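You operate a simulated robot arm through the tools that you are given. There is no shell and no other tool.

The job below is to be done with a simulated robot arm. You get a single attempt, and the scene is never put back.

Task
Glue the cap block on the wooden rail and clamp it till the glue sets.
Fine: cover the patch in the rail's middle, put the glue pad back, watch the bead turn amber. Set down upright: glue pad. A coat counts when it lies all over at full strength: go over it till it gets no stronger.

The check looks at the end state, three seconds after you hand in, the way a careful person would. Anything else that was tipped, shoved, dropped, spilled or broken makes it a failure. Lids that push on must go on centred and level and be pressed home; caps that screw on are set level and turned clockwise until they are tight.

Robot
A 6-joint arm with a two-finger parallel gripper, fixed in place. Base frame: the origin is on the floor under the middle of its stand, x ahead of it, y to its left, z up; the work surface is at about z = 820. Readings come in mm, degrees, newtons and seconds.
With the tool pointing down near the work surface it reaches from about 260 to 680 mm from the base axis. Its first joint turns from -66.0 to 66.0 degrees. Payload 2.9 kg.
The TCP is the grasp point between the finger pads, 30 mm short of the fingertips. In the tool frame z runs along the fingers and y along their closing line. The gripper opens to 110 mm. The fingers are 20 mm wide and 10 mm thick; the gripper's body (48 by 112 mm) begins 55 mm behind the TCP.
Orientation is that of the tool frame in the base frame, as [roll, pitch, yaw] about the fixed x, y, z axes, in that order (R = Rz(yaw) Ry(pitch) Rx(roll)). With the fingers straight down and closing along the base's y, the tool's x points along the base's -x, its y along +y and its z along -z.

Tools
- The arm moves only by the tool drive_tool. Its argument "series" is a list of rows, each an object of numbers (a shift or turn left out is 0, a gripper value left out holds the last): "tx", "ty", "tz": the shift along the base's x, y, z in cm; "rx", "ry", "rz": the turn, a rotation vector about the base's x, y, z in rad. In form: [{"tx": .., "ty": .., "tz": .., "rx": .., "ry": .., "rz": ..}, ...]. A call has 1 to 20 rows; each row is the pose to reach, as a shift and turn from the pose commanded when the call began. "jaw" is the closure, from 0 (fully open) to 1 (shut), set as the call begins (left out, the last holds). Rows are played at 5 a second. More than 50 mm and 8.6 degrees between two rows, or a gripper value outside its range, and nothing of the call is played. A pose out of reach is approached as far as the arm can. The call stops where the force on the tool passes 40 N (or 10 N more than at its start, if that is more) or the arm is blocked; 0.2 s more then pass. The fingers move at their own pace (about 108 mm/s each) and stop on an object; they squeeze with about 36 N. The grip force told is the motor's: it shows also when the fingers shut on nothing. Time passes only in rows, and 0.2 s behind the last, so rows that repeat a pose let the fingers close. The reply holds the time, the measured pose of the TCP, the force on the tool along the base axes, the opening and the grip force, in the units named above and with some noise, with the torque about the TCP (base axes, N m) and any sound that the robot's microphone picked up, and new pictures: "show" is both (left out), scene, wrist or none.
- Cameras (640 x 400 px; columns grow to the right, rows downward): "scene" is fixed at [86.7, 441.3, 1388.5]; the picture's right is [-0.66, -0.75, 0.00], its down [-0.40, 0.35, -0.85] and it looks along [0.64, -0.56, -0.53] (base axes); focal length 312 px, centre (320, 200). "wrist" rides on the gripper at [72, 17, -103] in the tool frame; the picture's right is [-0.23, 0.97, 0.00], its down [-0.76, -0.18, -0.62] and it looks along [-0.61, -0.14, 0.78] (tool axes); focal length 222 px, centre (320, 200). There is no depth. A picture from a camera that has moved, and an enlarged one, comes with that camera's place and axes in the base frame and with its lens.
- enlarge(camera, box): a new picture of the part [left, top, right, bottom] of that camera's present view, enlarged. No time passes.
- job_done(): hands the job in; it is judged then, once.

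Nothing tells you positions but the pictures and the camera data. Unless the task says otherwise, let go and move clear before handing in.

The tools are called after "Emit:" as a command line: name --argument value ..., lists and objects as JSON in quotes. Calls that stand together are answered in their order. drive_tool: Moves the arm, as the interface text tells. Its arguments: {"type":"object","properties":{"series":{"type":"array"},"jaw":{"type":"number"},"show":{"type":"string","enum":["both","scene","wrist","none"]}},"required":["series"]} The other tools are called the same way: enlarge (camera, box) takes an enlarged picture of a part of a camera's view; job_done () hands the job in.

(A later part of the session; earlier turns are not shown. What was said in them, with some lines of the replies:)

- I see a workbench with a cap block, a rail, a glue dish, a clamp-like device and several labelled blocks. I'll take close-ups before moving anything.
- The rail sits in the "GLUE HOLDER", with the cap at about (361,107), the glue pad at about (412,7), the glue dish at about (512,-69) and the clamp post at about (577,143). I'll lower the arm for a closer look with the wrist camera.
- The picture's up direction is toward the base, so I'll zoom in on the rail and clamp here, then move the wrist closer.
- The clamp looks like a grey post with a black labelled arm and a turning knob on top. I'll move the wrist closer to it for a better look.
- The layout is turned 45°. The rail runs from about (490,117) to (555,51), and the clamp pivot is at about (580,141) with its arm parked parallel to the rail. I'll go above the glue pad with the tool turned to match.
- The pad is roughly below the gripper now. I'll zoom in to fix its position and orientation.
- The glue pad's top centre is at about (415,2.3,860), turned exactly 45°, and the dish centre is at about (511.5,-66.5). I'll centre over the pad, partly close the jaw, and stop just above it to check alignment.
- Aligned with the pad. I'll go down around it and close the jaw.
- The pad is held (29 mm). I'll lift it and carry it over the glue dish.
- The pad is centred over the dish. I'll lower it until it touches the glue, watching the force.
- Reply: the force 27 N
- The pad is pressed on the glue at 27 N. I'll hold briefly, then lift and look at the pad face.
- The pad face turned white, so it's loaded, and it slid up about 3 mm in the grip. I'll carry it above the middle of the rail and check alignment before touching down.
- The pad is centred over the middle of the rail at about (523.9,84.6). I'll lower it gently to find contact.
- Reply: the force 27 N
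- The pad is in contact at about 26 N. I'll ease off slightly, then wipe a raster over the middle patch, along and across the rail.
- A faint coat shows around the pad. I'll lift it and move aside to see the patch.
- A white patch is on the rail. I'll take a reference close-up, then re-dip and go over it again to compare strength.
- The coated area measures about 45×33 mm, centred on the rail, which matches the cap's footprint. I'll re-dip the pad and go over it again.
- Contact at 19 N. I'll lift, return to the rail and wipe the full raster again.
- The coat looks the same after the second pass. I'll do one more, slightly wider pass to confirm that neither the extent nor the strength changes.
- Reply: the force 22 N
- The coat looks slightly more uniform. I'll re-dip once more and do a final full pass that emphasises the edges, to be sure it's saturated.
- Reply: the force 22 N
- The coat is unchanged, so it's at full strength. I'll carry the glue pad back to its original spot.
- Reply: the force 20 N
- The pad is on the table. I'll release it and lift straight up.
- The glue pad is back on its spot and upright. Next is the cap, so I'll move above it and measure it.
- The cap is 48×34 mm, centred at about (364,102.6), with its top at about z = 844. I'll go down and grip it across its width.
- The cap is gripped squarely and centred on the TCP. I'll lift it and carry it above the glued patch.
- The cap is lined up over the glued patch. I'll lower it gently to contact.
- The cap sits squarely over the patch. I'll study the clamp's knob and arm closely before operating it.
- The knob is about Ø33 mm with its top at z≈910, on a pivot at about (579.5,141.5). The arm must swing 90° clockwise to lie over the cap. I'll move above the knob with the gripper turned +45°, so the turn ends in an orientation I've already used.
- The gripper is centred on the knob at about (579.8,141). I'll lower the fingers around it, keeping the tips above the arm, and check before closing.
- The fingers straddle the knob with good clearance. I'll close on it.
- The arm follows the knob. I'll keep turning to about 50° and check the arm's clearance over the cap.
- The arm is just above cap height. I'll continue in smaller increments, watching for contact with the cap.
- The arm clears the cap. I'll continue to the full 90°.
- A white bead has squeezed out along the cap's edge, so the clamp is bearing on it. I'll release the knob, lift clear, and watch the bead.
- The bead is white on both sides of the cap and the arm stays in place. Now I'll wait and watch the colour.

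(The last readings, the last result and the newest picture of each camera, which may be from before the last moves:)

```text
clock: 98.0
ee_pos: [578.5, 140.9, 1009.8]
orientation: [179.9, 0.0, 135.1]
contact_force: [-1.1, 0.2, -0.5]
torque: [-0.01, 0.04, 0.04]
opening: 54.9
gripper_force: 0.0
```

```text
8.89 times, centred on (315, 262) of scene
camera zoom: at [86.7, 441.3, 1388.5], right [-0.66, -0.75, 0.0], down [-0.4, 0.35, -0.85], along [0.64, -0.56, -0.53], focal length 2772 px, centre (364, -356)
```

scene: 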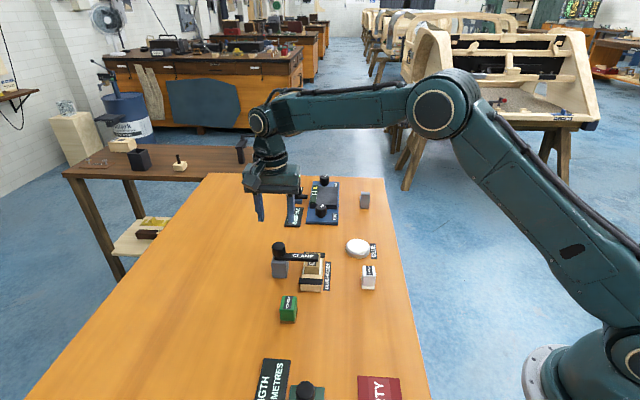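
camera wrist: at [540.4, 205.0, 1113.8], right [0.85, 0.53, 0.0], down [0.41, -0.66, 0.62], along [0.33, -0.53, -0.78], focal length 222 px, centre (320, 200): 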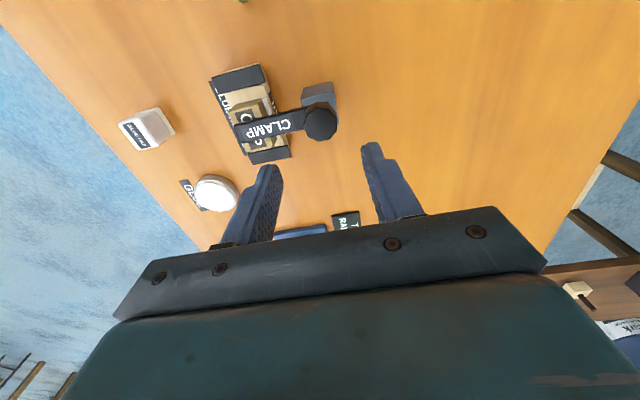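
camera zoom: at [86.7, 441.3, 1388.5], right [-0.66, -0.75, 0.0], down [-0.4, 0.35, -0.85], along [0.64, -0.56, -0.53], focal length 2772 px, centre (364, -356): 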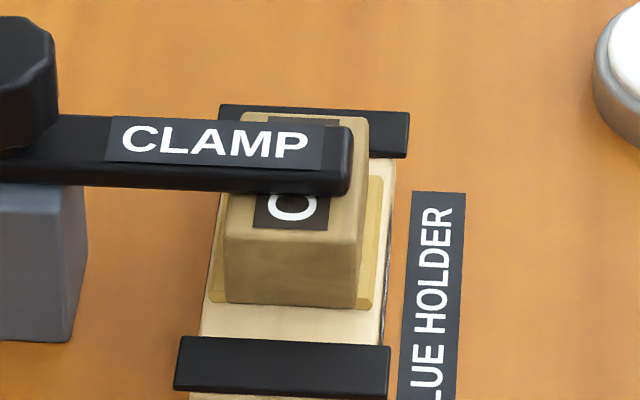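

The bead has turned amber. I'll wait a little longer to confirm it's stable and check the whole scene.

Emit:
drive_tool --series '[{"tz": 0}, {"tz": 0}, {"tz": 0}, {"tz": 0}, {"tz": 0}, {"tz": 0}, {"tz": 0}, {"tz": 0}, {"tz": 0}, {"tz": 0}, {"tz": 0}, {"tz": 0}, {"tz": 0}, {"tz": 0}, {"tz": 0}, {"tz": 0}, {"tz": 0}, {"tz": 0}, {"tz": 0}, {"tz": 0}]' --show "both"

Emit:
enlarge --camera "scene" --box '[295, 240, 335, 285]'

Emit:
enlarge --camera "wrist" --box '[180, 40, 360, 180]'

Emit:
enlarge --camera "scene" --box '[250, 220, 410, 330]'

```text
clock: 102.2
ee_pos: [579.7, 140.9, 1011.3]
orientation: [180.0, 0.0, 135.1]
contact_force: [-1.0, 0.3, -0.2]
torque: [-0.01, 0.02, 0.0]
opening: 55.1
gripper_force: 0.1
camera wrist: at [540.4, 205.0, 1113.3], right [0.85, 0.53, 0.0], down [0.41, -0.66, 0.62], along [0.33, -0.53, -0.78], focal length 222 px, centre (320, 200)
```

scene: 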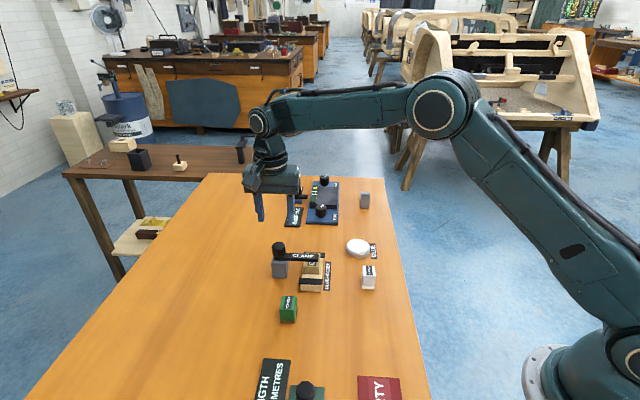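
wrist: 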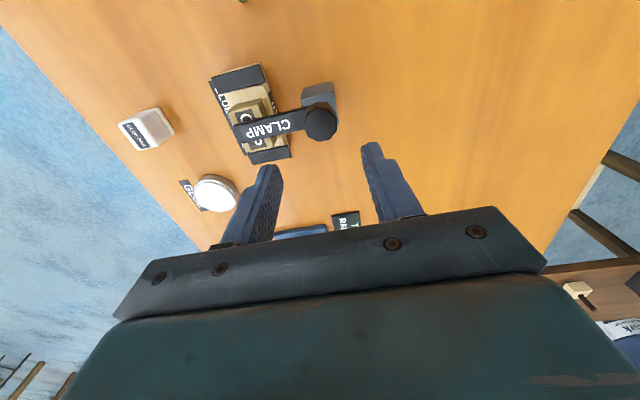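

```text
8.89 times, centred on (315, 262) of scene
camera zoom: at [86.7, 441.3, 1388.5], right [-0.66, -0.75, 0.0], down [-0.4, 0.35, -0.85], along [0.64, -0.56, -0.53], focal length 2772 px, centre (364, -356)
```

zoom: 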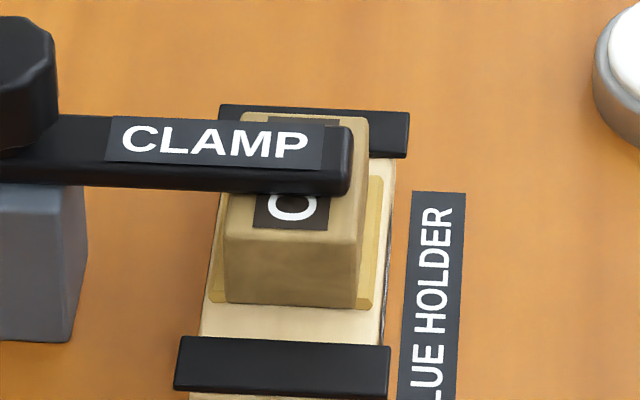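

```text
2.86 times, centred on (270, 110) of wrist
camera zoom: at [540.4, 205.0, 1113.3], right [0.85, 0.53, 0.0], down [0.41, -0.66, 0.62], along [0.33, -0.53, -0.78], focal length 635 px, centre (463, 457)
```

zoom: 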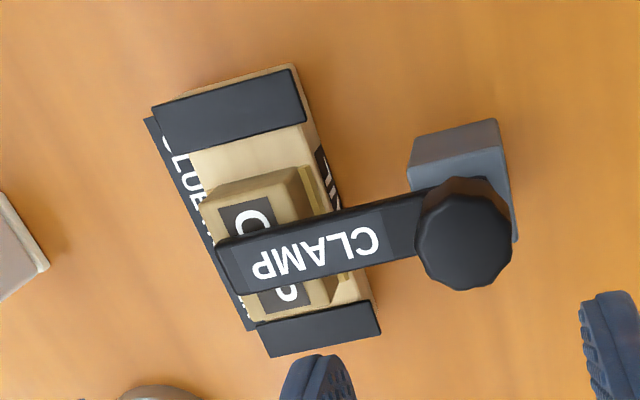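

```text
3.64 times, centred on (330, 275) of scene
camera zoom: at [86.7, 441.3, 1388.5], right [-0.66, -0.75, 0.0], down [-0.4, 0.35, -0.85], along [0.64, -0.56, -0.53], focal length 1134 px, centre (284, -73)
```

zoom: 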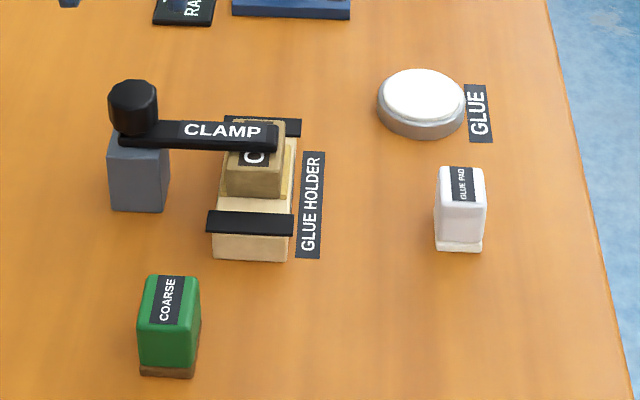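

The bead is a steady amber, the cap is centred on the rail under the clamp, and the glue pad stands upright on its original spot. Nothing else has been disturbed and the arm is clear, so I'm handing the job in.

Emit:
job_done

```text
The job is handed in.
```

The cap block is glued to the middle of the rail and the glue has set under the clamp. I handed the job in and have not seen a result from the check.

- **Glue:** I dipped the pad three times and made five passes over the patch. The last pass made no visible difference, so I took the coat as full strength.
- **Glue pad:** It is back on its original spot, standing upright.
- **Cap:** It sits squarely over the glued patch, between the holder's two bars.
- **Clamp:** I turned the knob 90° clockwise so the arm lies over the cap. A white bead squeezed out along the cap's edges, and it was amber about 10 seconds later.

I left the clamp closed because the task didn't ask for it to be opened again. Nothing else on the bench looked disturbed, and the gripper is clear.
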